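You operate a simulated robot arm through the tools that you are given. There is no shell and no other tool.

You run a simulated robot arm. Do the job below in one go: nothing can be reset, and whatever is moved stays where it is left.

TASK
Close and lock the keyboard drawer, then wipe the lint off the cabinet window.
Fine: use the yellow cloth and put it back; leave the window door locked. What is to be rubbed or washed off counts as gone when no trace of it is left.

It is judged by the outcome, as a careful person would: the job done as asked, and still so three seconds after it is handed in. It fails if anything else is knocked over, pushed out of place, dropped, spilled or broken. Flat cloth is picked up by pressing the open fingertips on it (5 to 10 N) and closing them slowly along it; thin cloth reads only 2 to 8 mm in the jaws.

THE ROBOT
A 7-joint arm with a two-finger parallel gripper, fixed in place. Base frame: the origin is at the foot of the arm, x ahead of it, y to its left, z up. Units: mm, rad, N and s.
Its first joint turns from -2.304 to 2.304 rad. Payload 3.91 kg.
Tool frame: the origin (TCP) lies between the finger pads and is the grasp point; the fingertips stand 30 mm ahead of it; z points along the fingers, y is the line along which they close. Largest opening 110 mm; finger width 20, thickness 10; the body of the gripper, 48 by 112 mm, starts 55 mm behind the TCP.
Orientation is that of the tool frame in the base frame, as a unit quaternion [w, x, y, z]. With the fingers straight down and closing along the base's y, the tool's x points along the base's -x, its y along +y and its z along -z.

THE INTERFACE
- The arm moves only by the tool servo_tool. Its argument "series" is one flat list of numbers, 7 for each row, row after row: the turn, a rotation vector about the tool's x, y, z in rad, then the shift along the tool's x, y, z in m, then the opening, from 0 (shut) to 1 (fully open). In form: [rx, ry, rz, x, y, z, fingers, rx, ry, rz, x, y, z, fingers, ...]. A call has 1 to 20 rows; each row shifts and turns the commanded pose from where the row before left it, along the tool's axes as they then stand. A row lasts 0.2 s, in which the tool goes at most 50 mm and 0.15 rad; a call with a longer step from one row to the next is refused whole, and so is a gripper value outside its range. Where a pose cannot be reached the arm comes as near as it can. A force on the tool above 50 N (or 10 N above the force at the start of the call, whichever is more), or a blocked arm, ends the call early, and 0.2 s more pass. Each finger travels about 108 mm/s and halts on what it meets, pressing with about 29 N; the grip force reading is that of the motor and also rises with nothing between the fingers. The clock runs only during rows and for 0.2 s after the last one: add rows that do not move to give the fingers time. It gives the time, the measured TCP pose, the force on the tool (base axes), the opening and the grip force at its end, in the units of the frame above (readings bear some noise), with the torque about the TCP (base axes, N m) and any sound that the robot's microphone picked up.
- Cameras (640 x 400 px; columns grow to the right, rows downward): "scene" is fixed at [49.5, -500, 1394.6]; the picture's right is [0.55, -0.83, 0.00], its down [-0.26, -0.17, -0.95] and it looks along [0.79, 0.52, -0.31] (base axes); focal length 316 px, centre (320, 200). "wrist" rides on the gripper at [72, 17, -103] in the tool frame; the picture's right is [-0.23, 0.97, 0.00], its down [-0.76, -0.18, -0.62] and it looks along [-0.61, -0.14, 0.78] (tool axes); focal length 222 px, centre (320, 200). There is no depth. A picture from a camera that has moved, and an enlarged one, comes with that camera's place and axes in the base frame and with its lens.
- snapshot(camera): a new picture of that camera. It takes no simulated time.
- enlarge(camera, box): a new picture of the part [left, top, right, bottom] of that camera's present view, enlarged. It takes no simulated time.
- hand_in(): hands the job in; it is judged then, once.

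Nothing tells you positions but the pictures and the camera data. Unless the task says otherwise, let go and move clear before handing in.

The tools are called after ">>>" as name(argument=value, ...) on one line, values as JSON. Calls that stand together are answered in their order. servo_tool: Moves the arm, as the interface text tells. Its arguments: {"type":"object","properties":{"series":{"type":"array"}},"required":["series"]} The other tools are called the same way: snapshot (camera) takes a picture; enlarge (camera, box) takes an enlarged picture of a part of a camera's view; hand_in () hands the job in.

At the start:

```text
t: 0.0
tcp_pos: [731.3, -70.7, 1354.4]
ee_rot: [0.0, 0.0, 1.0, 0.0]
ft_force: [0.4, 0.2, 0.3]
ft_torque: [0.0, -0.01, 0.0]
opening: 110.0
grip_force: 0.1
```

scene: 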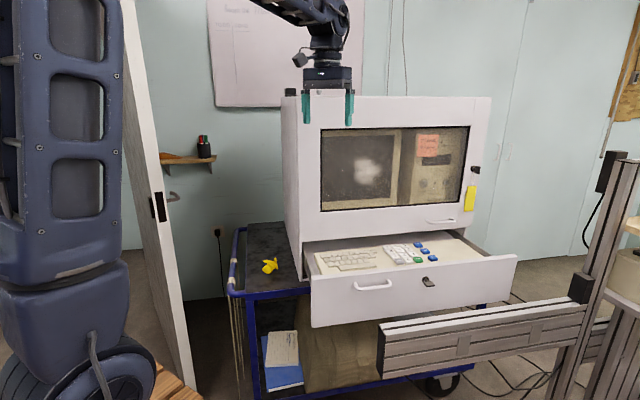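
wrist: 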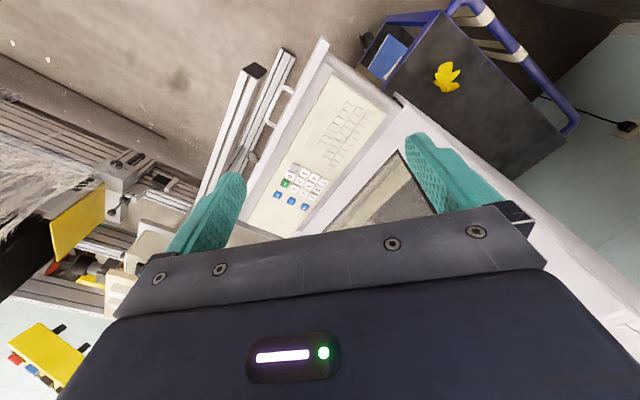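

I see a cabinet with a window door, an open keyboard drawer under it, and a crumpled yellow cloth on the cart to the left. I'll look closer before moving.

>>> enlarge(camera="scene", box=[270, 80, 530, 240])

>>> enlarge(camera="scene", box=[220, 210, 530, 400])

>>> enlarge(camera="scene", box=[420, 150, 500, 300])

>>> enlarge(camera="wrist", box=[200, 0, 640, 260])

```text
2.46 times, centred on (400, 160) of scene
camera zoom: at [49.5, -500.0, 1394.6], right [0.55, -0.83, 0.0], down [-0.26, -0.17, -0.95], along [0.79, 0.52, -0.31], focal length 777 px, centre (123, 298)
```

zoom: 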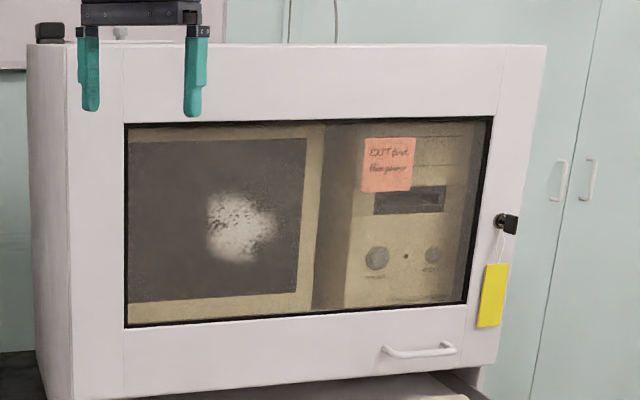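

```text
2.06 times, centred on (375, 305) of scene
camera zoom: at [49.5, -500.0, 1394.6], right [0.55, -0.83, 0.0], down [-0.26, -0.17, -0.95], along [0.79, 0.52, -0.31], focal length 652 px, centre (206, -17)
```

zoom: 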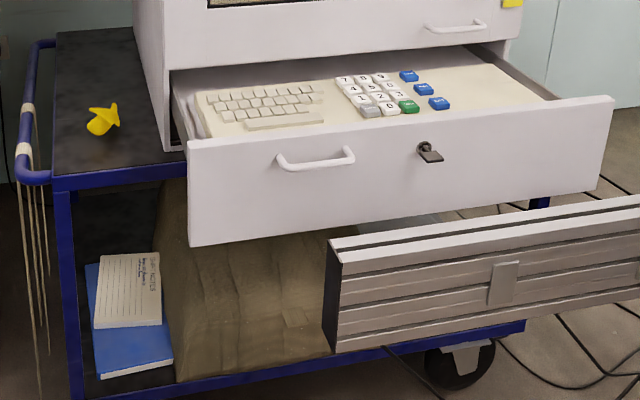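

```text
2.67 times, centred on (460, 225) of scene
camera zoom: at [49.5, -500.0, 1394.6], right [0.55, -0.83, 0.0], down [-0.26, -0.17, -0.95], along [0.79, 0.52, -0.31], focal length 842 px, centre (-53, 133)
```

zoom: 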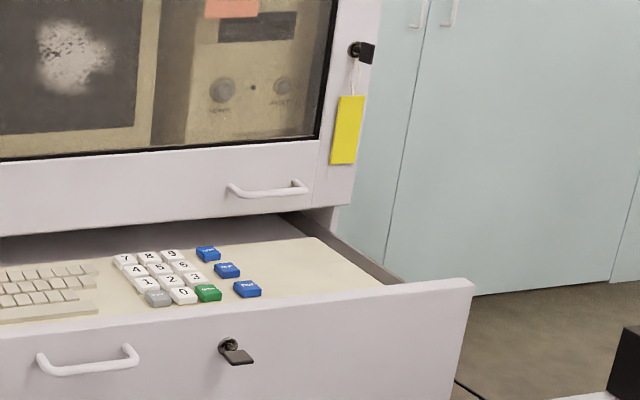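

```text
1.45 times, centred on (420, 130) of wrist
camera zoom: at [658.0, -53.0, 1458.0], right [0.23, 0.97, 0.0], down [0.76, -0.18, 0.62], along [0.61, -0.14, -0.78], focal length 323 px, centre (174, 302)
```

zoom: 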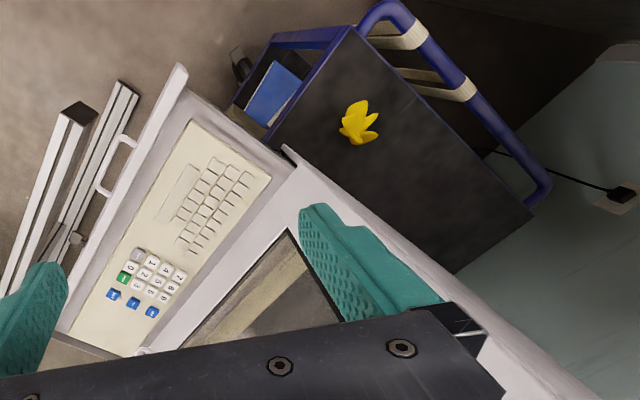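

The cabinet faces about 45° toward the base. The drawer front is about 270 mm out, with its lock near (905,-316,880), and the cloth is near (856,266,765). First I'll back off, turn the tool to face the cabinet and look with the wrist camera.

>>> servo_tool(series=[0, 0, 0, 0.0073, -0.0327, 0.022, 1, 0, 0, 0, 0.0073, -0.0327, 0.022, 1, 0, 0, 0, 0.0073, -0.0327, 0.022, 1, 0, 0, 0, 0.0073, -0.0327, 0.022, 1, 0, 0, 0, 0.0073, -0.0327, 0.022, 1, 0, 0, 0, 0.0073, -0.0327, 0.022, 1, 0, 0, 0, 0.0073, -0.0327, 0.022, 1, 0, 0, -0.13, 0, 0, 0, 1, 0, 0, -0.13, 0, 0, 0, 1, 0, 0, -0.13, 0, 0, 0, 1, 0, 0, -0.13, 0, 0, 0, 1, 0, 0, -0.13, 0, 0, 0, 1, 0, 0, -0.13, 0, 0, 0, 1, 0, -0.131, 0, 0, 0, 0, 1, 0, -0.131, 0, 0, 0, 0, 1, 0, -0.131, 0, 0, 0, 0, 1, 0, -0.131, 0, 0, 0, 0, 1, 0, -0.131, 0, 0, 0, 0, 1, 0, -0.131, 0, 0, 0, 0, 1])

>>> snapshot(camera="wrist")

>>> snapshot(camera="scene")

```text
t: 4.0
tcp_pos: [680.7, -299.0, 1201.1]
ee_rot: [0.356, -0.351, 0.854, 0.145]
ft_force: [-1.1, -0.9, 0.8]
ft_torque: [-0.01, 0.0, 0.03]
opening: 109.8
grip_force: 0.0
```

```text
taken
camera wrist: at [579.3, -374.3, 1222.6], right [-0.57, 0.81, 0.16], down [0.19, -0.06, 0.98], along [0.8, 0.59, -0.12], focal length 222 px, centre (320, 200)
```

wrist: 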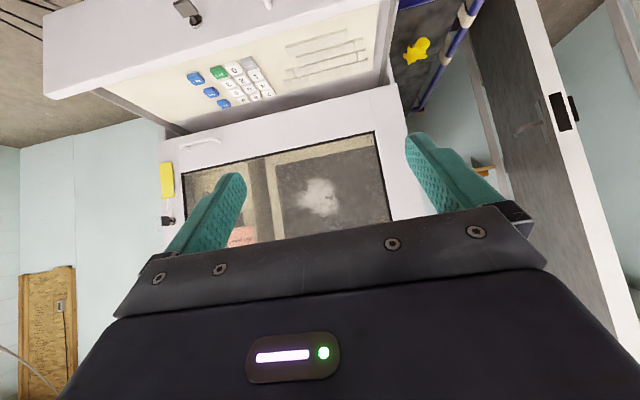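

```text
taken
```

scene: 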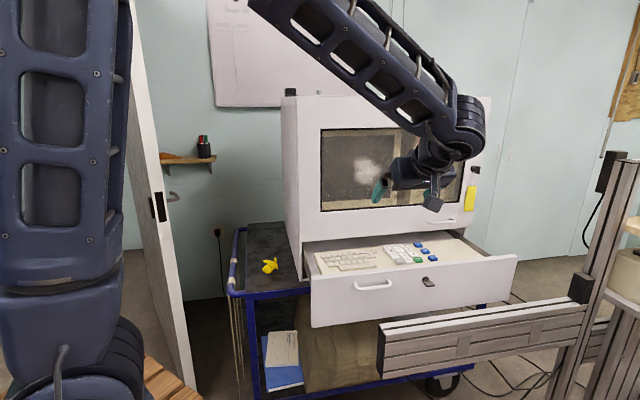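

The arm follows well and the camera now faces the cabinet (upside down). I'll zoom in on the lint, both locks and the cloth from here.

>>> enlarge(camera="wrist", box=[240, 130, 400, 240])

>>> enlarge(camera="wrist", box=[140, 120, 240, 240])

>>> enlarge(camera="wrist", box=[140, 0, 320, 120])

>>> enlarge(camera="wrist", box=[370, 10, 470, 110])

```text
3.64 times, centred on (320, 185) of wrist
camera zoom: at [579.3, -374.3, 1222.6], right [-0.57, 0.81, 0.16], down [0.19, -0.06, 0.98], along [0.8, 0.59, -0.12], focal length 808 px, centre (320, 254)
```

zoom: 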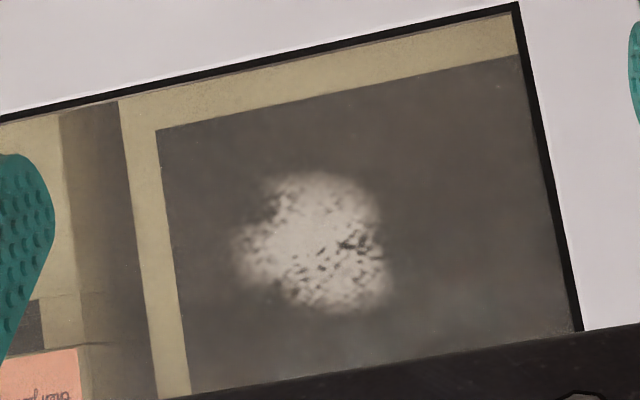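

```text
3.33 times, centred on (190, 180) of wrist
camera zoom: at [579.3, -374.3, 1222.6], right [-0.57, 0.81, 0.16], down [0.19, -0.06, 0.98], along [0.8, 0.59, -0.12], focal length 740 px, centre (753, 267)
```

zoom: 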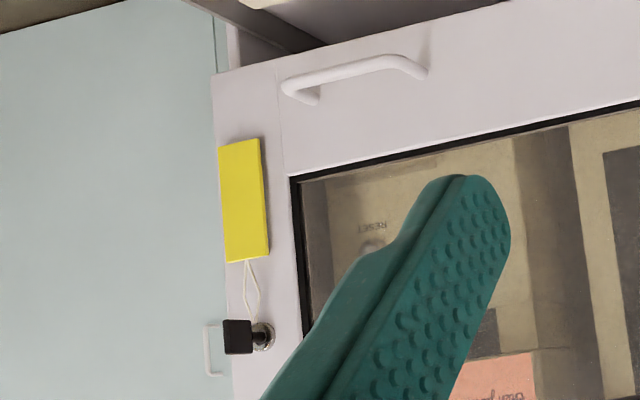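

```text
3.33 times, centred on (230, 60) of wrist
camera zoom: at [579.3, -374.3, 1222.6], right [-0.57, 0.81, 0.16], down [0.19, -0.06, 0.98], along [0.8, 0.59, -0.12], focal length 740 px, centre (620, 667)
```

zoom: 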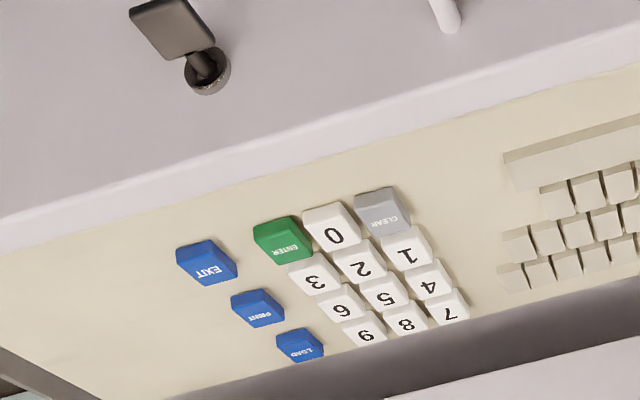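

```text
4.00 times, centred on (420, 60) of wrist
camera zoom: at [579.3, -374.3, 1222.6], right [-0.57, 0.81, 0.16], down [0.19, -0.06, 0.98], along [0.8, 0.59, -0.12], focal length 888 px, centre (-80, 760)
```

zoom: 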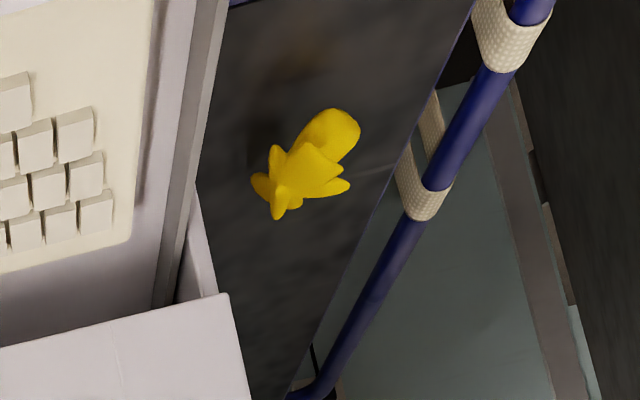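

The lint is a patch on the glass. The drawer key's bow lies flat (unlocked), and the window key's bow stands upright (locked). With closed fingers I'll go to the free spot between the drawer handle and the key.

>>> servo_tool(series=[0, 0, 0, 0.01571, -0.013, 0.03252, 0, 0, 0, 0, 0.01571, -0.013, 0.03252, 0, 0, 0, 0, 0.01571, -0.013, 0.03252, 0, 0, 0, 0, 0.01571, -0.013, 0.03252, 0, 0, 0, 0, 0.01571, -0.013, 0.03252, 0, 0, 0, 0, 0.01571, -0.013, 0.03252, 0, 0, 0, 0, 0.01571, -0.013, 0.03252, 0, 0, 0, 0, 0.01571, -0.013, 0.03252, 0, 0, 0, 0, 0, 0, 0, 0])

>>> snapshot(camera="wrist")

>>> snapshot(camera="scene")

```text
t: 6.0
tcp_pos: [820.3, -308.0, 927.6]
ee_rot: [0.353, -0.352, 0.855, 0.146]
ft_force: [0.1, -0.2, 0.3]
ft_torque: [-0.03, 0.03, -0.01]
opening: 0.2
grip_force: 29.2
```

```text
taken
camera wrist: at [719.5, -382.0, 949.8], right [-0.57, 0.81, 0.16], down [0.19, -0.06, 0.98], along [0.8, 0.59, -0.12], focal length 222 px, centre (320, 200)
```

wrist: 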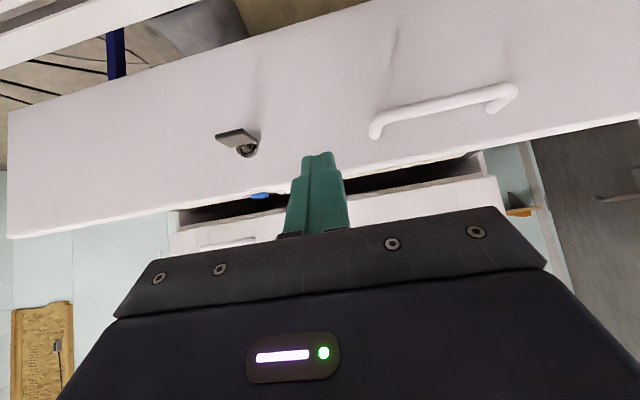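

```text
taken
```

scene: 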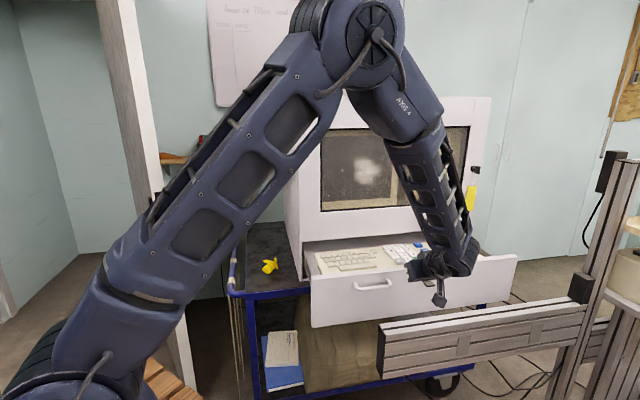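

I'm in front of the drawer, level with the gap between key and handle. I'll come down slightly and push slowly straight in.

>>> servo_tool(series=[0, 0, 0, 0.01571, -0.013, 0.03252, 0, 0, 0, 0, -0.0085, 0, 0.0085, 0, 0, 0, 0, -0.0085, 0, 0.0085, 0, 0, 0, 0, -0.0085, 0, 0.0085, 0, 0, 0, 0, -0.0085, 0, 0.0085, 0, 0, 0, 0, -0.0085, 0, 0.0085, 0, 0, 0, 0, -0.0085, 0, 0.0085, 0, 0, 0, 0, -0.0085, 0, 0.0085, 0, 0, 0, 0, -0.0085, 0, 0.0085, 0, 0, 0, 0, -0.0085, 0, 0.0085, 0, 0, 0, 0, -0.0085, 0, 0.0085, 0])

>>> snapshot(camera="wrist")

>>> snapshot(camera="scene")

```text
t: 8.4
tcp_pos: [922.7, -220.1, 892.4]
ee_rot: [0.355, -0.352, 0.854, 0.146]
ft_force: [0.0, -0.5, -0.1]
ft_torque: [0.0, 0.0, 0.0]
opening: 0.0
grip_force: 29.0
```

```text
taken
camera wrist: at [822.7, -296.4, 915.5], right [-0.57, 0.8, 0.16], down [0.19, -0.06, 0.98], along [0.8, 0.59, -0.12], focal length 222 px, centre (320, 200)
```

wrist: 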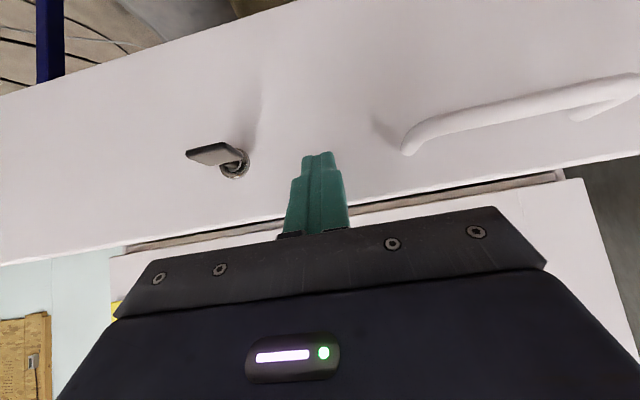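

```text
taken
```

scene: 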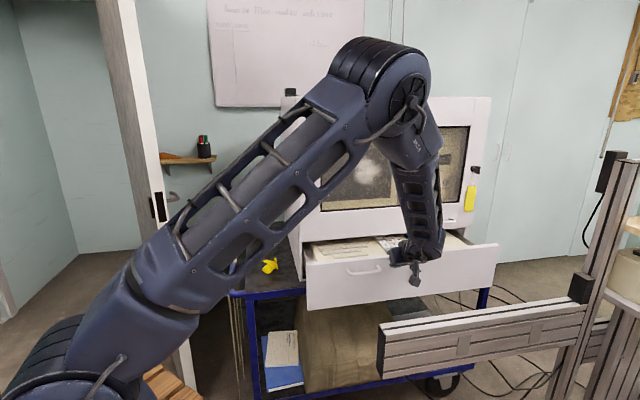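

The drawer slides in easily, so I'll keep pushing.

>>> servo_tool(series=[0, 0, 0, -0.0085, 0, 0.0085, 0, 0, 0, 0, -0.0085, 0, 0.0085, 0, 0, 0, 0, -0.0085, 0, 0.0085, 0, 0, 0, 0, -0.0085, 0, 0.0085, 0, 0, 0, 0, -0.0085, 0, 0.0085, 0, 0, 0, 0, -0.0085, 0, 0.0085, 0, 0, 0, 0, -0.0085, 0, 0.0085, 0, 0, 0, 0, -0.0085, 0, 0.0085, 0, 0, 0, 0, -0.0085, 0, 0.0085, 0, 0, 0, 0, -0.0085, 0, 0.0085, 0])

>>> snapshot(camera="wrist")

>>> snapshot(camera="scene")

```text
t: 10.6
tcp_pos: [1009.5, -138.1, 893.4]
ee_rot: [0.355, -0.351, 0.854, 0.146]
ft_force: [-0.8, -0.4, 0.4]
ft_torque: [0.0, 0.01, -0.02]
opening: 0.0
grip_force: 29.2
```

```text
taken
camera wrist: at [909.2, -212.5, 916.1], right [-0.57, 0.81, 0.16], down [0.19, -0.06, 0.98], along [0.8, 0.59, -0.12], focal length 222 px, centre (320, 200)
```

wrist: 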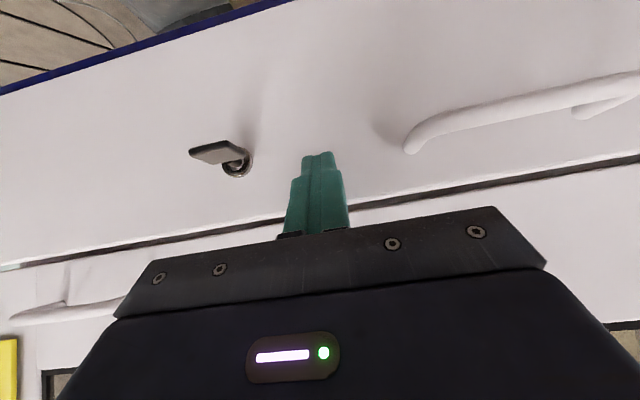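

```text
taken
```

scene: 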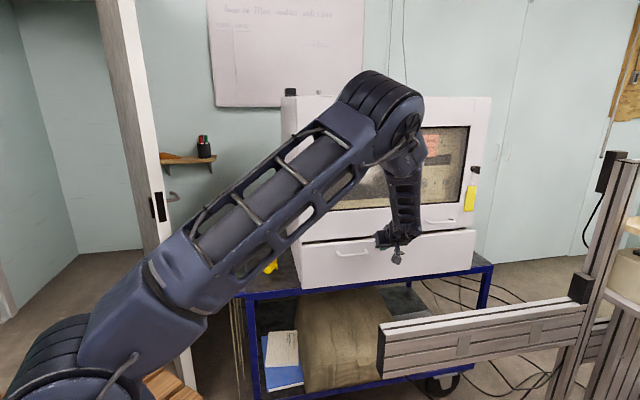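

It's nearly closed. I'll take smaller steps until it stops against something.

>>> servo_tool(series=[0, 0, 0, -0.0057, 0, 0.0057, 0, 0, 0, 0, -0.0057, 0, 0.0057, 0, 0, 0, 0, -0.0057, 0, 0.0057, 0, 0, 0, 0, -0.0042, 0, 0.0042, 0, 0, 0, 0, -0.0042, 0, 0.0042, 0, 0, 0, 0, -0.0042, 0, 0.0042, 0, 0, 0, 0, -0.0042, 0, 0.0042, 0, 0, 0, 0, -0.0042, 0, 0.0042, 0, 0, 0, 0, -0.0042, 0, 0.0042, 0])

>>> snapshot(camera="wrist")

>>> snapshot(camera="scene")

```text
t: 12.0
tcp_pos: [1036.0, -115.6, 891.8]
ee_rot: [0.353, -0.35, 0.856, 0.145]
ft_force: [-11.7, -7.9, 5.4]
ft_torque: [0.06, 0.04, 0.11]
opening: 0.1
grip_force: 29.0
stopped in row 7: the force on the tool passed its limit at 78 N (the readings are from after the stop); the commanded pose is now the measured one
```

```text
taken
camera wrist: at [935.7, -189.4, 915.3], right [-0.57, 0.81, 0.16], down [0.2, -0.06, 0.98], along [0.8, 0.59, -0.13], focal length 222 px, centre (320, 200)
```

wrist: 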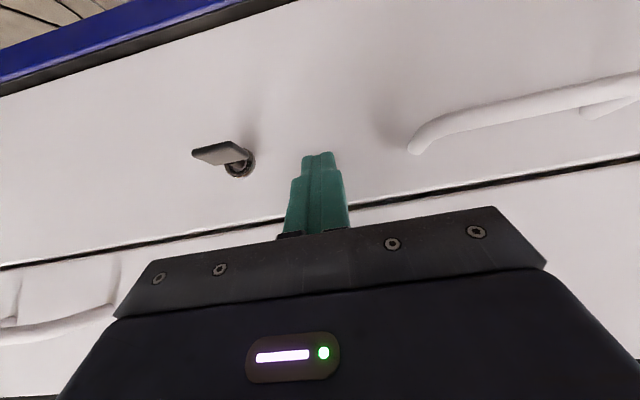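

```text
taken
```

scene: 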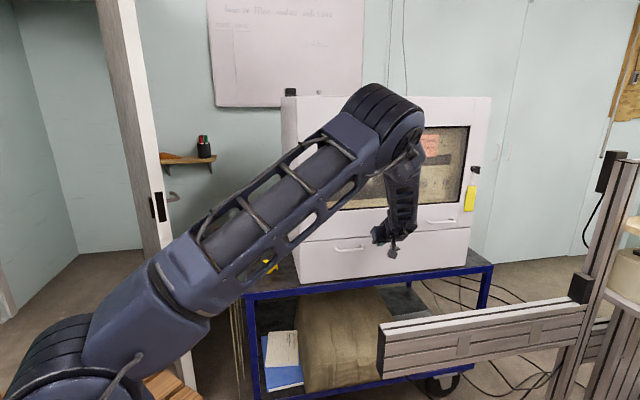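

The drawer stopped flush, with the front plane at about m=685 along the inward normal. I'll back off and look at it and the key.

>>> servo_tool(series=[0, 0, 0, 0.0085, 0, -0.0085, 0, 0, 0, 0, 0.017, 0, -0.017, 0, 0, 0, 0, 0.0255, 0, -0.0255, 0, 0, 0, 0, 0.0255, 0, -0.0255, 0, 0, 0, 0, 0.0255, 0, -0.0255, 0.6])

>>> enlarge(camera="wrist", box=[140, 60, 320, 180])

>>> enlarge(camera="scene", box=[280, 190, 490, 320])

>>> snapshot(camera="wrist")

```text
t: 13.2
tcp_pos: [935.0, -214.9, 891.6]
ee_rot: [0.352, -0.352, 0.855, 0.146]
ft_force: [0.3, 0.8, 0.8]
ft_torque: [-0.02, -0.01, -0.04]
opening: 66.0
grip_force: 0.1
```

```text
3.33 times, centred on (230, 120) of wrist
camera zoom: at [832.9, -289.1, 913.9], right [-0.57, 0.81, 0.16], down [0.2, -0.06, 0.98], along [0.8, 0.59, -0.13], focal length 740 px, centre (620, 467)
```

zoom: 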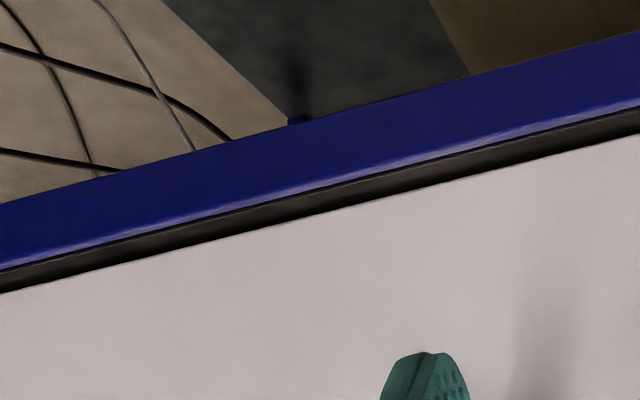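

```text
3.05 times, centred on (385, 255) of scene
camera zoom: at [49.5, -500.0, 1394.6], right [0.55, -0.83, 0.0], down [-0.26, -0.17, -0.95], along [0.79, 0.52, -0.31], focal length 962 px, centre (122, 32)
```

zoom: 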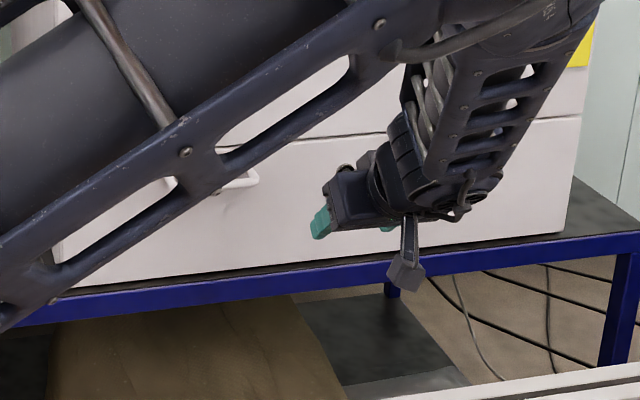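

```text
taken
camera wrist: at [832.9, -289.1, 913.9], right [-0.57, 0.81, 0.16], down [0.2, -0.06, 0.98], along [0.8, 0.59, -0.13], focal length 222 px, centre (320, 200)
```

wrist: 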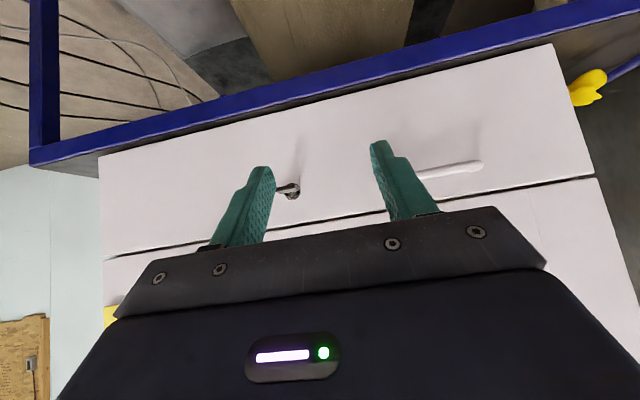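

The drawer is flush. Next I'll raise the tool, level it to point straight at the cabinet, centre it laterally on the key, and look at the key before choosing the roll.

>>> servo_tool(series=[0, 0, 0, -0.0189, -0.0213, -0.0189, 0.6, 0, 0, 0, -0.0189, -0.0213, -0.0189, 0.6, 0, 0, 0, -0.0189, -0.0213, -0.0189, 0.6, 0, -0.131, 0, 0, 0, 0, 0.6, 0, -0.131, 0, 0, 0, 0, 0.6, 0, -0.131, 0, 0, 0, 0, 0.6, 0, -0.131, 0, 0, 0, 0, 0.6, 0, -0.131, 0, 0, 0, 0, 0.6, 0, -0.131, 0, 0, 0, 0, 0.6])

>>> snapshot(camera="wrist")

>>> snapshot(camera="scene")

```text
t: 15.2
tcp_pos: [979.3, -260.2, 973.2]
ee_rot: [0.654, -0.269, 0.654, 0.269]
ft_force: [-0.2, -0.1, 0.8]
ft_torque: [-0.03, 0.04, -0.01]
opening: 65.9
grip_force: 0.0
```

```text
taken
camera wrist: at [892.9, -320.3, 902.2], right [-0.68, 0.69, 0.23], down [-0.32, -0.56, 0.76], along [0.66, 0.45, 0.61], focal length 222 px, centre (320, 200)
```

wrist: 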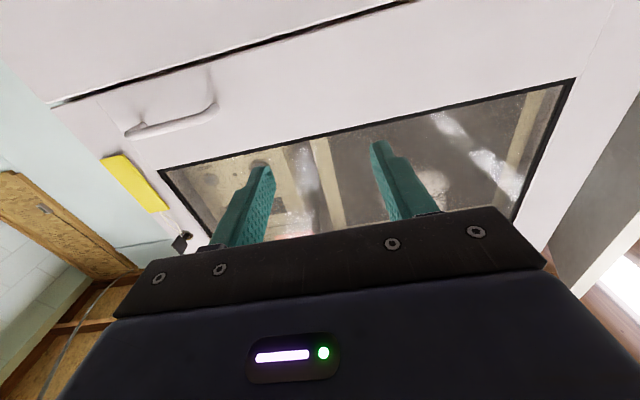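

```text
taken
```

scene: 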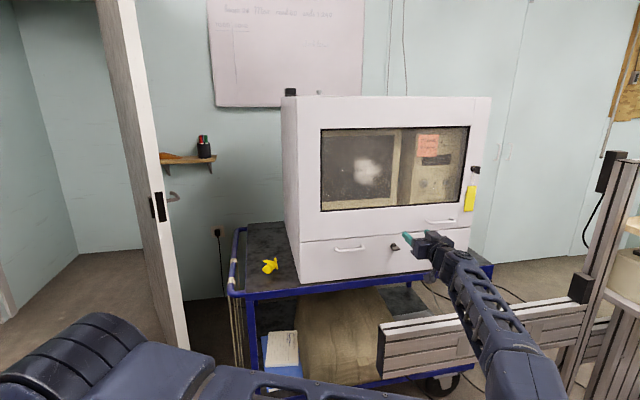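

Levelling the tool dropped the elbow low near the aluminium rail. I'll look at that clearance before going on.

>>> enlarge(camera="scene", box=[370, 200, 640, 400])

>>> enlarge(camera="scene", box=[370, 220, 470, 290])

>>> enlarge(camera="wrist", box=[90, 130, 230, 260])

```text
2.00 times, centred on (505, 300) of scene
camera zoom: at [49.5, -500.0, 1394.6], right [0.55, -0.83, 0.0], down [-0.26, -0.17, -0.95], along [0.79, 0.52, -0.31], focal length 632 px, centre (-50, 0)
```

zoom: 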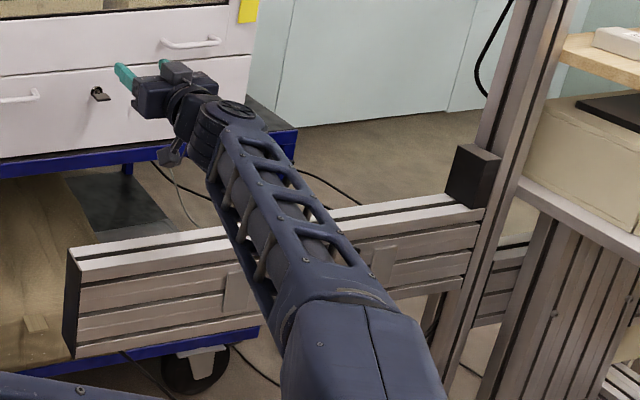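

```text
5.71 times, centred on (420, 255) of scene
camera zoom: at [49.5, -500.0, 1394.6], right [0.55, -0.83, 0.0], down [-0.26, -0.17, -0.95], along [0.79, 0.52, -0.31], focal length 1805 px, centre (-251, -114)
```

zoom: 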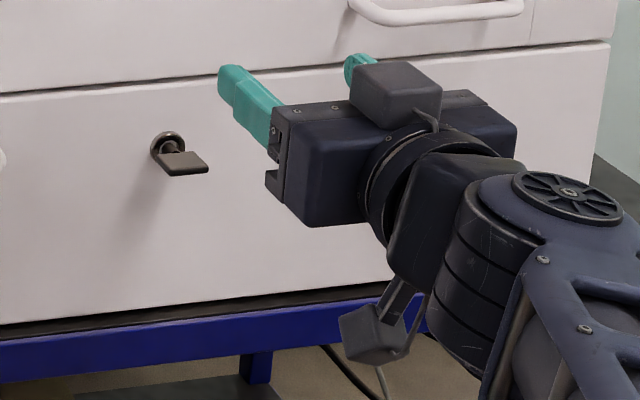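

```text
3.08 times, centred on (160, 195) of wrist
camera zoom: at [892.9, -320.3, 902.2], right [-0.68, 0.69, 0.23], down [-0.32, -0.56, 0.76], along [0.66, 0.45, 0.61], focal length 684 px, centre (812, 215)
```

zoom: 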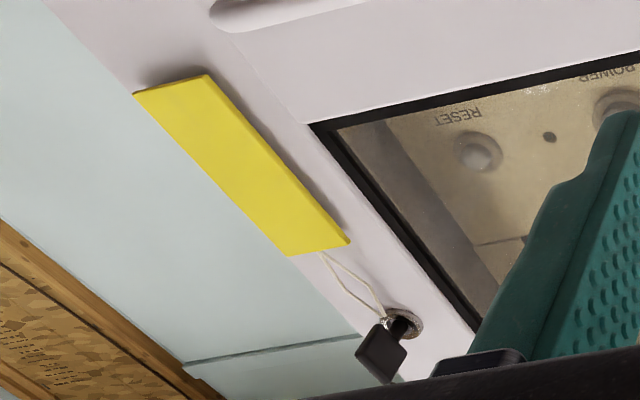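

The drawer key's bow is a flat plate about 27 mm wide, horizontal, centred near lateral 870, z≈860. The level-tool posture sits close to the rail, so I'll go back to the 45° pitch (elbow up) and turn the key by pushing its bow edge.

>>> servo_tool(series=[0, 0.131, 0, 0, 0, 0, 0, 0, 0.131, 0, 0, 0, 0, 0, 0, 0.131, 0, 0, 0, 0, 0, 0, 0.131, 0, 0, 0, 0, 0, 0, 0.131, 0, 0, 0, 0, 0, 0, 0.131, 0, 0, 0, 0, 0, 0, 0, 0, 0.02, 0, 0.02, 0, 0, 0, 0, 0.02, 0, 0.02, 0])

>>> snapshot(camera="wrist")

>>> snapshot(camera="scene")

```text
t: 17.0
tcp_pos: [979.5, -260.6, 915.9]
ee_rot: [0.352, -0.35, 0.856, 0.145]
ft_force: [-0.5, -0.2, 0.4]
ft_torque: [-0.02, 0.02, -0.02]
opening: 0.2
grip_force: 28.9
```

```text
taken
camera wrist: at [878.6, -334.8, 938.9], right [-0.57, 0.81, 0.16], down [0.2, -0.06, 0.98], along [0.8, 0.59, -0.13], focal length 222 px, centre (320, 200)
```

wrist: 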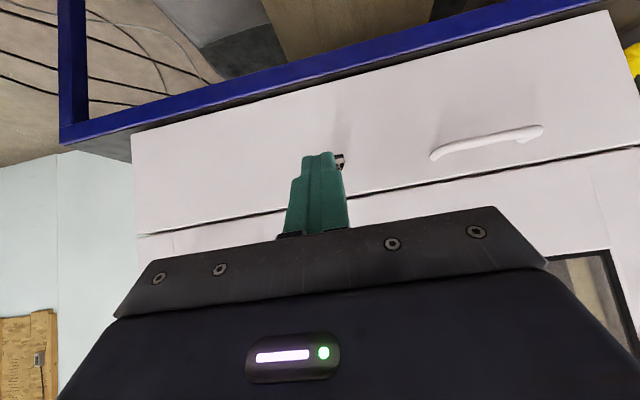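

```text
taken
```

scene: 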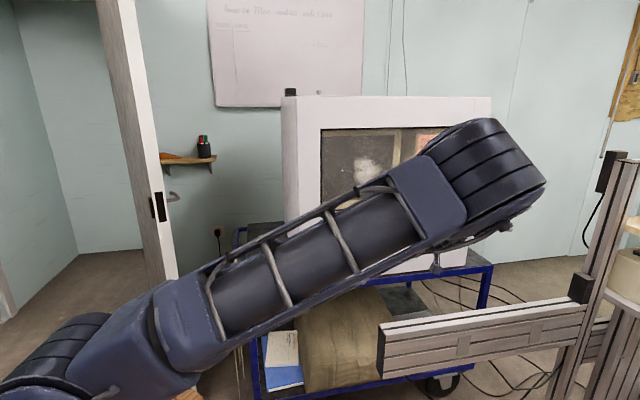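

The arm is elbow-up again. I'll move in just above and to the right of the key to check the alignment up close.

>>> servo_tool(series=[0, 0, 0, -0.0247, -0.003, 0.0247, 0, 0, 0, 0, -0.0247, -0.003, 0.0247, 0, 0, 0, 0, -0.0247, -0.003, 0.0247, 0])

>>> snapshot(camera="wrist")

>>> enlarge(camera="wrist", box=[240, 80, 420, 240])

>>> snapshot(camera="scene")

```text
t: 17.8
tcp_pos: [1059.7, -194.5, 916.4]
ee_rot: [0.353, -0.35, 0.856, 0.144]
ft_force: [0.4, -0.3, -0.5]
ft_torque: [0.07, 0.01, 0.06]
opening: 0.0
grip_force: 29.4
```

```text
taken
camera wrist: at [958.9, -268.5, 938.3], right [-0.57, 0.81, 0.16], down [0.2, -0.06, 0.98], along [0.8, 0.59, -0.13], focal length 222 px, centre (320, 200)
```

wrist: 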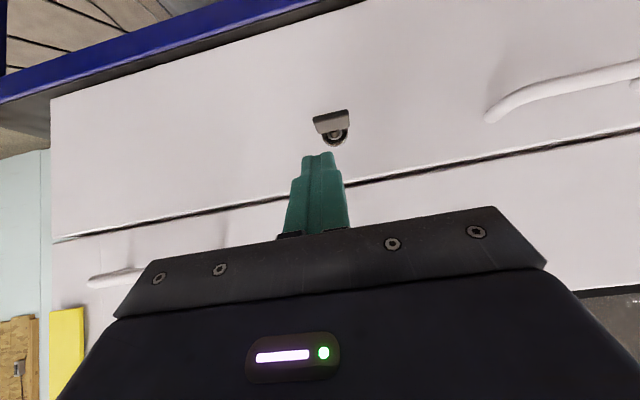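

```text
2.50 times, centred on (330, 160) of wrist
camera zoom: at [958.9, -268.5, 938.3], right [-0.57, 0.81, 0.16], down [0.2, -0.06, 0.98], along [0.8, 0.59, -0.13], focal length 555 px, centre (295, 300)
```

zoom: 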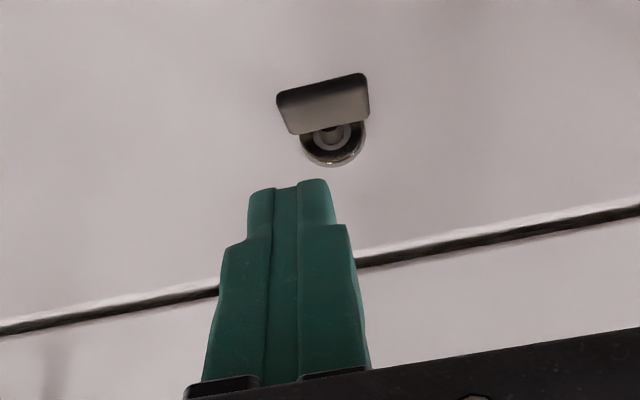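

```text
taken
```

scene: 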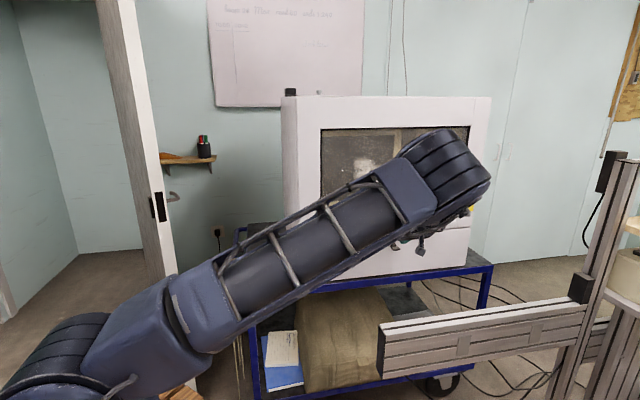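

The key axis is at lateral 869, z 862, and my tip sits just to its right. I'll move over the right half of the bow and press down gently to try turning it clockwise.

>>> servo_tool(series=[0, 0, 0, -0.0163, -0.0015, 0.0163, 0, 0, 0, 0, 0.0042, 0, 0.0042, 0, 0, 0, 0, 0.0042, 0, 0.0042, 0, 0, 0, 0, 0.0028, 0, 0.0028, 0, 0, 0, 0, 0.0028, 0, 0.0028, 0, 0, 0, 0, 0.0021, 0, 0.0021, 0, 0, 0, 0, 0.0021, 0, 0.0021, 0, 0, 0, 0, 0.0021, 0, 0.0021, 0])

>>> enlarge(camera="wrist", box=[240, 80, 420, 240])

```text
t: 19.6
tcp_pos: [1076.9, -178.1, 887.5]
ee_rot: [0.353, -0.351, 0.855, 0.145]
ft_force: [-3.8, -1.2, 11.5]
ft_torque: [0.08, 0.01, 0.09]
opening: 0.1
grip_force: 28.4
```

```text
2.50 times, centred on (330, 160) of wrist
camera zoom: at [976.9, -252.7, 910.8], right [-0.57, 0.81, 0.16], down [0.2, -0.06, 0.98], along [0.8, 0.59, -0.13], focal length 555 px, centre (295, 300)
```

zoom: 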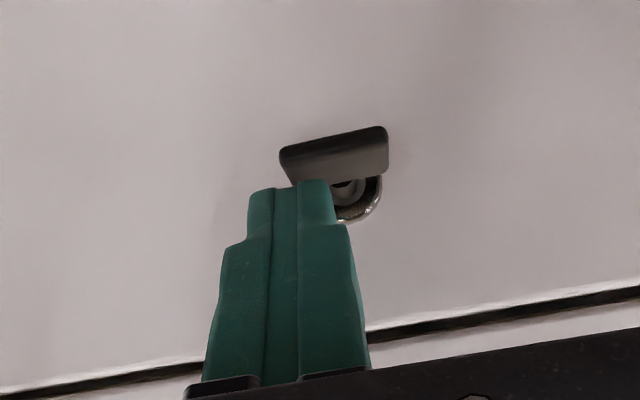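

Contact is at 11 N and the key hasn't turned yet. I'll press a little more.

>>> servo_tool(series=[0, 0, 0, 0.0014, 0, 0.0014, 0, 0, 0, 0, 0.0014, 0, 0.0014, 0])

>>> enlarge(camera="wrist", box=[240, 80, 420, 240])

```text
t: 20.2
tcp_pos: [1078.4, -177.7, 889.1]
ee_rot: [0.356, -0.35, 0.854, 0.144]
ft_force: [-4.1, -6.1, 46.3]
ft_torque: [0.38, -0.28, 0.59]
opening: 0.0
grip_force: 28.9
```

```text
2.50 times, centred on (330, 160) of wrist
camera zoom: at [976.7, -252.6, 910.2], right [-0.57, 0.81, 0.16], down [0.19, -0.06, 0.98], along [0.8, 0.59, -0.12], focal length 555 px, centre (295, 300)
```

zoom: 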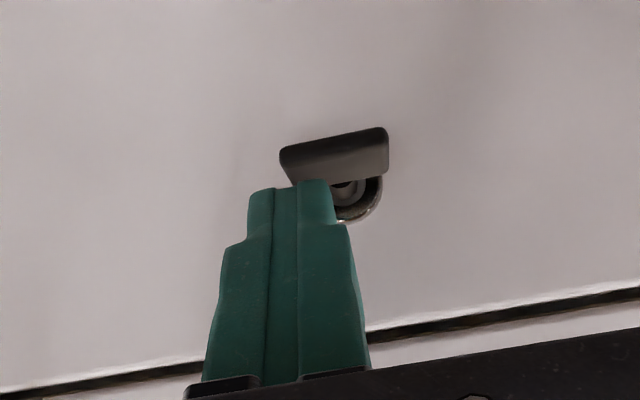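

46 N with no turn means that's the wrong direction, so the key is against its stop. I'll lift off and press on the left half of the bow instead (counter-clockwise).

>>> servo_tool(series=[0, 0, 0, -0.0035, 0, -0.0035, 0, 0, 0, 0, -0.0145, 0, -0.0145, 0, 0, 0, 0, 0, 0.0145, 0, 0, 0, 0, 0, 0, 0.0145, 0, 0, 0, 0, 0, 0.007, 0, 0.007, 0, 0, 0, 0, 0.0035, 0, 0.0035, 0, 0, 0, 0, 0.0021, 0, 0.0021, 0, 0, 0, 0, 0.0014, 0, 0.0014, 0])

>>> enlarge(camera="wrist", box=[240, 80, 420, 240])

```text
t: 22.0
tcp_pos: [1058.0, -157.5, 889.1]
ee_rot: [0.352, -0.351, 0.856, 0.145]
ft_force: [0.5, -0.3, -1.2]
ft_torque: [-0.02, -0.01, -0.02]
opening: 0.0
grip_force: 29.2
```

```text
2.50 times, centred on (330, 160) of wrist
camera zoom: at [956.2, -231.7, 911.5], right [-0.57, 0.81, 0.16], down [0.2, -0.06, 0.98], along [0.8, 0.59, -0.13], focal length 555 px, centre (295, 300)
```

zoom: 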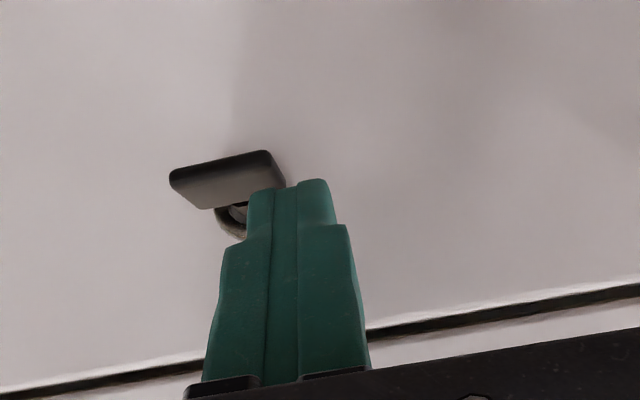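

The tip is just above the left half of the bow. I'll press down in small steps.

>>> servo_tool(series=[0, 0, 0, 0.0014, 0, 0.0014, 0, 0, 0, 0, 0.0014, 0, 0.0014, 0, 0, 0, 0, 0.0014, 0, 0.0014, 0])

>>> enlarge(camera="wrist", box=[240, 80, 420, 240])

```text
t: 22.8
tcp_pos: [1055.7, -157.4, 882.8]
ee_rot: [0.352, -0.351, 0.855, 0.146]
ft_force: [-1.3, 1.7, 1.0]
ft_torque: [0.09, 0.0, 0.05]
opening: 0.0
grip_force: 28.9
```

```text
2.50 times, centred on (330, 160) of wrist
camera zoom: at [956.2, -231.6, 905.7], right [-0.57, 0.81, 0.16], down [0.2, -0.06, 0.98], along [0.8, 0.59, -0.13], focal length 555 px, centre (295, 300)
```

zoom: 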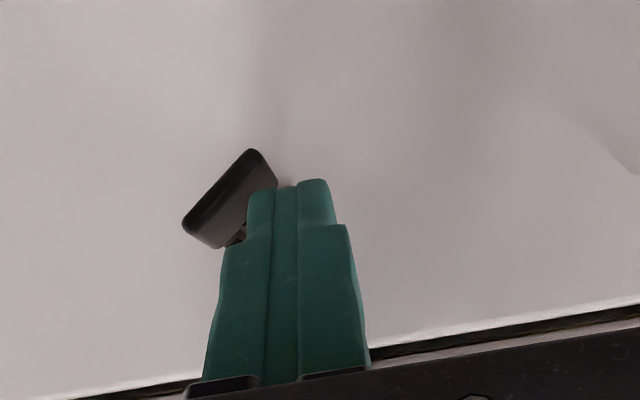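

It turns freely counter-clockwise. I'll continue down a bit, then sweep right to bring the bow to vertical.

>>> servo_tool(series=[0, 0, 0, 0.0014, 0, 0.0014, 0, 0, 0, 0, 0.0014, 0, 0.0014, 0, 0, 0, 0, 0, -0.002, 0, 0, 0, 0, 0, 0, -0.002, 0, 0])

>>> enlarge(camera="wrist", box=[240, 80, 420, 240])

```text
t: 23.8
tcp_pos: [1060.3, -160.4, 877.9]
ee_rot: [0.352, -0.351, 0.855, 0.145]
ft_force: [-3.2, 3.7, -4.4]
ft_torque: [0.06, 0.16, 0.11]
opening: 0.0
grip_force: 29.1
```

```text
2.50 times, centred on (330, 160) of wrist
camera zoom: at [959.0, -234.6, 901.0], right [-0.57, 0.81, 0.16], down [0.2, -0.06, 0.98], along [0.8, 0.59, -0.13], focal length 555 px, centre (295, 300)
```

zoom: 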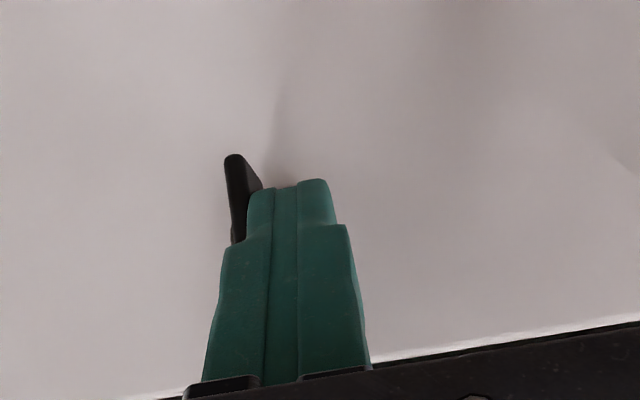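

The bow is about 10° short of vertical. I'll keep sweeping right until it stops or clicks.

>>> servo_tool(series=[0, 0, 0, 0, -0.002, 0, 0, 0, 0, 0, 0, -0.0015, 0, 0, 0, 0, 0, 0, -0.0015, 0, 0])

>>> enlarge(camera="wrist", box=[240, 80, 420, 240])

```text
t: 24.6
tcp_pos: [1059.5, -159.3, 877.2]
ee_rot: [0.351, -0.353, 0.855, 0.148]
ft_force: [-10.7, 3.9, 5.8]
ft_torque: [0.11, 0.07, 0.06]
opening: 0.2
grip_force: 29.3
stopped in row 3: the force on the tool passed its limit at 54 N (the readings are from after the stop); the commanded pose is now the measured one
```

```text
2.50 times, centred on (330, 160) of wrist
camera zoom: at [960.3, -235.0, 901.0], right [-0.57, 0.8, 0.17], down [0.2, -0.06, 0.98], along [0.79, 0.59, -0.13], focal length 555 px, centre (295, 300)
```

zoom: 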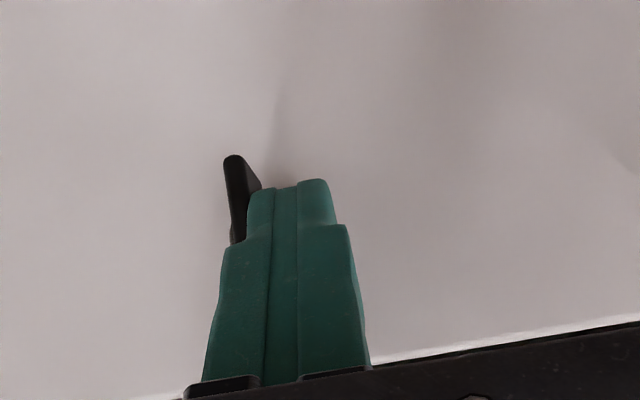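

The key hit its stop near vertical. I'll back away to the left and out, then inspect it.

>>> servo_tool(series=[0, 0, 0, 0, 0.006, 0, 0, 0, 0, 0, 0.0283, 0, -0.0283, 0, 0, 0, 0, 0.0283, 0, -0.0283, 0, 0, 0, 0, 0.0142, 0.015, -0.0142, 0])

>>> enlarge(camera="wrist", box=[200, 60, 380, 200])

>>> enlarge(camera="scene", box=[280, 190, 490, 320])

```text
t: 25.6
tcp_pos: [975.9, -215.3, 877.8]
ee_rot: [0.351, -0.352, 0.855, 0.149]
ft_force: [0.0, 0.8, 1.0]
ft_torque: [-0.03, 0.03, -0.06]
opening: 0.0
grip_force: 28.3
```

```text
2.86 times, centred on (290, 130) of wrist
camera zoom: at [874.5, -290.3, 901.2], right [-0.57, 0.8, 0.17], down [0.2, -0.06, 0.98], along [0.79, 0.59, -0.13], focal length 635 px, centre (406, 400)
```

zoom: 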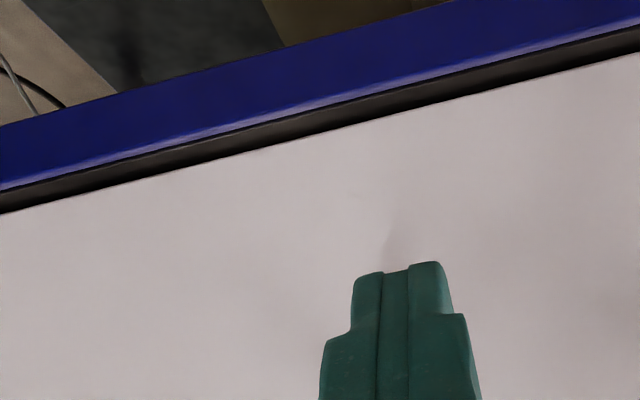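

```text
3.05 times, centred on (385, 255) of scene
camera zoom: at [49.5, -500.0, 1394.6], right [0.55, -0.83, 0.0], down [-0.26, -0.17, -0.95], along [0.79, 0.52, -0.31], focal length 962 px, centre (122, 32)
```

zoom: 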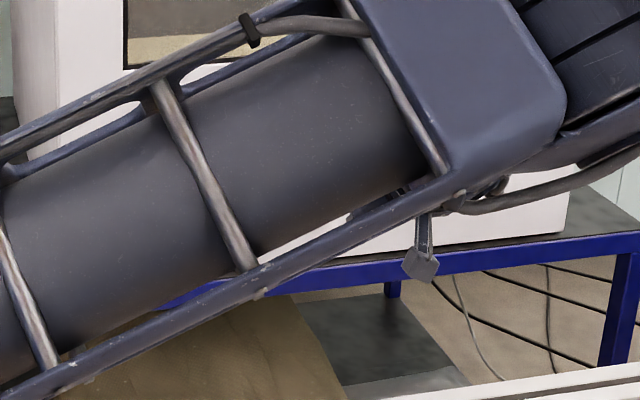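

>>> servo_tool(series=[0, 0, 0, -0.0059, 0.01, -0.0412, 0, 0, 0, 0, -0.0059, 0.01, -0.0412, 0, 0, 0, 0, -0.0059, 0.01, -0.0412, 0, 0, 0, 0, -0.0059, 0.01, -0.0412, 0, 0, 0, 0, -0.0059, 0.01, -0.0412, 0.5, 0, 0, 0, -0.0059, 0.01, -0.0412, 0.5])

>>> snapshot(camera="wrist")

>>> snapshot(camera="scene")

>>> enlarge(camera="wrist", box=[200, 0, 320, 100])

>>> enlarge(camera="scene", box=[340, 200, 460, 290])

```text
t: 27.0
tcp_pos: [829.4, -279.6, 1079.5]
ee_rot: [0.35, -0.353, 0.855, 0.149]
ft_force: [-0.1, 0.8, -1.0]
ft_torque: [0.0, 0.0, 0.05]
opening: 54.9
grip_force: 0.0
```

```text
taken
camera wrist: at [729.1, -354.7, 1102.1], right [-0.57, 0.8, 0.17], down [0.2, -0.06, 0.98], along [0.79, 0.59, -0.13], focal length 222 px, centre (320, 200)
```

wrist: 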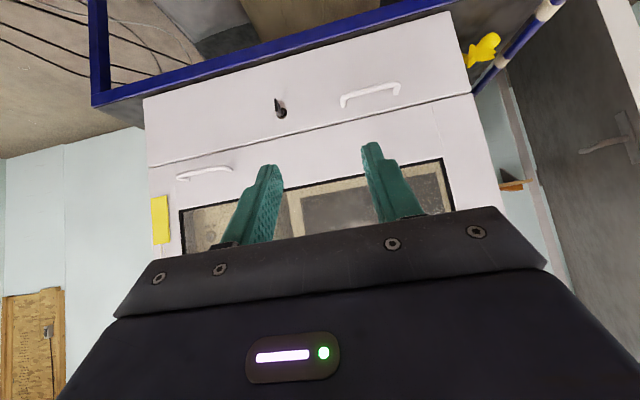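

```text
taken
```

scene: 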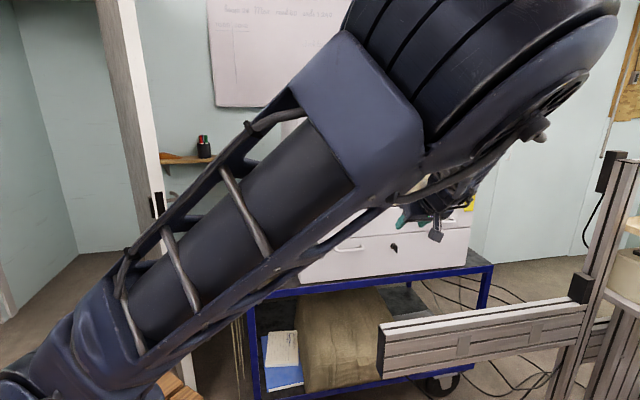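

```text
4.00 times, centred on (260, 50) of wrist
camera zoom: at [729.1, -354.7, 1102.1], right [-0.57, 0.8, 0.17], down [0.2, -0.06, 0.98], along [0.79, 0.59, -0.13], focal length 888 px, centre (560, 800)
```

zoom: 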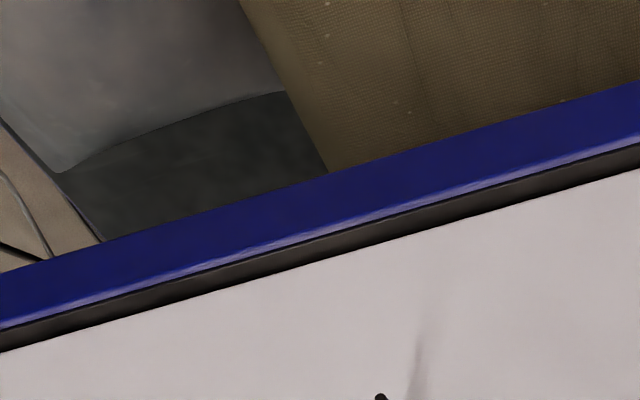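

```text
4.44 times, centred on (400, 245) of scene
camera zoom: at [49.5, -500.0, 1394.6], right [0.55, -0.83, 0.0], down [-0.26, -0.17, -0.95], along [0.79, 0.52, -0.31], focal length 1404 px, centre (-36, 0)
```

zoom: 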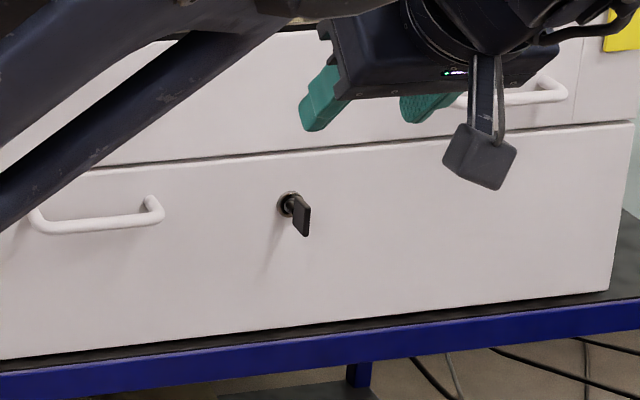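

>>> enlarge(camera="wrist", box=[250, 80, 310, 130])

>>> enlarge(camera="wrist", box=[440, 0, 560, 100])

```text
8.00 times, centred on (280, 105) of wrist
camera zoom: at [729.1, -354.7, 1102.1], right [-0.57, 0.8, 0.17], down [0.2, -0.06, 0.98], along [0.79, 0.59, -0.13], focal length 1777 px, centre (640, 960)
```

zoom: 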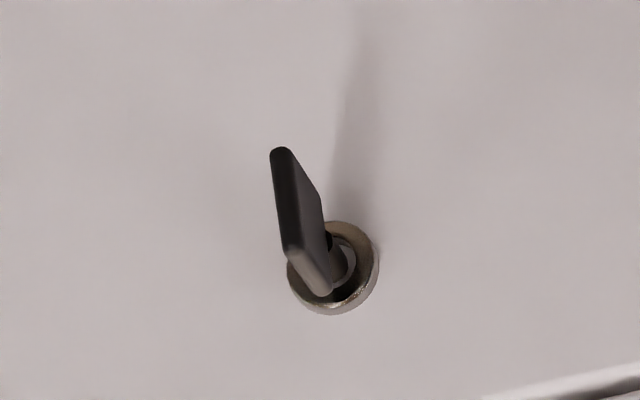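

```text
4.00 times, centred on (500, 50) of wrist
camera zoom: at [729.1, -354.7, 1102.1], right [-0.57, 0.8, 0.17], down [0.2, -0.06, 0.98], along [0.79, 0.59, -0.13], focal length 888 px, centre (-400, 800)
```

zoom: 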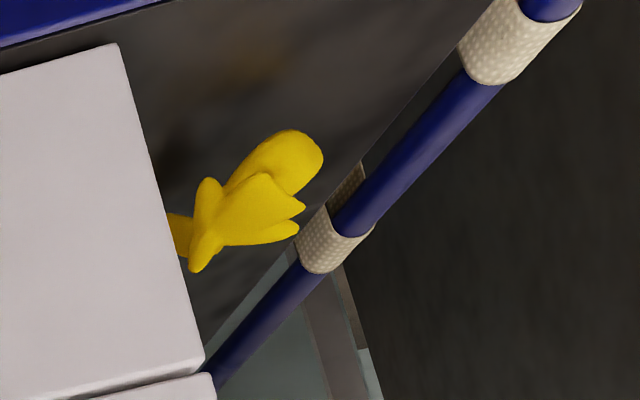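

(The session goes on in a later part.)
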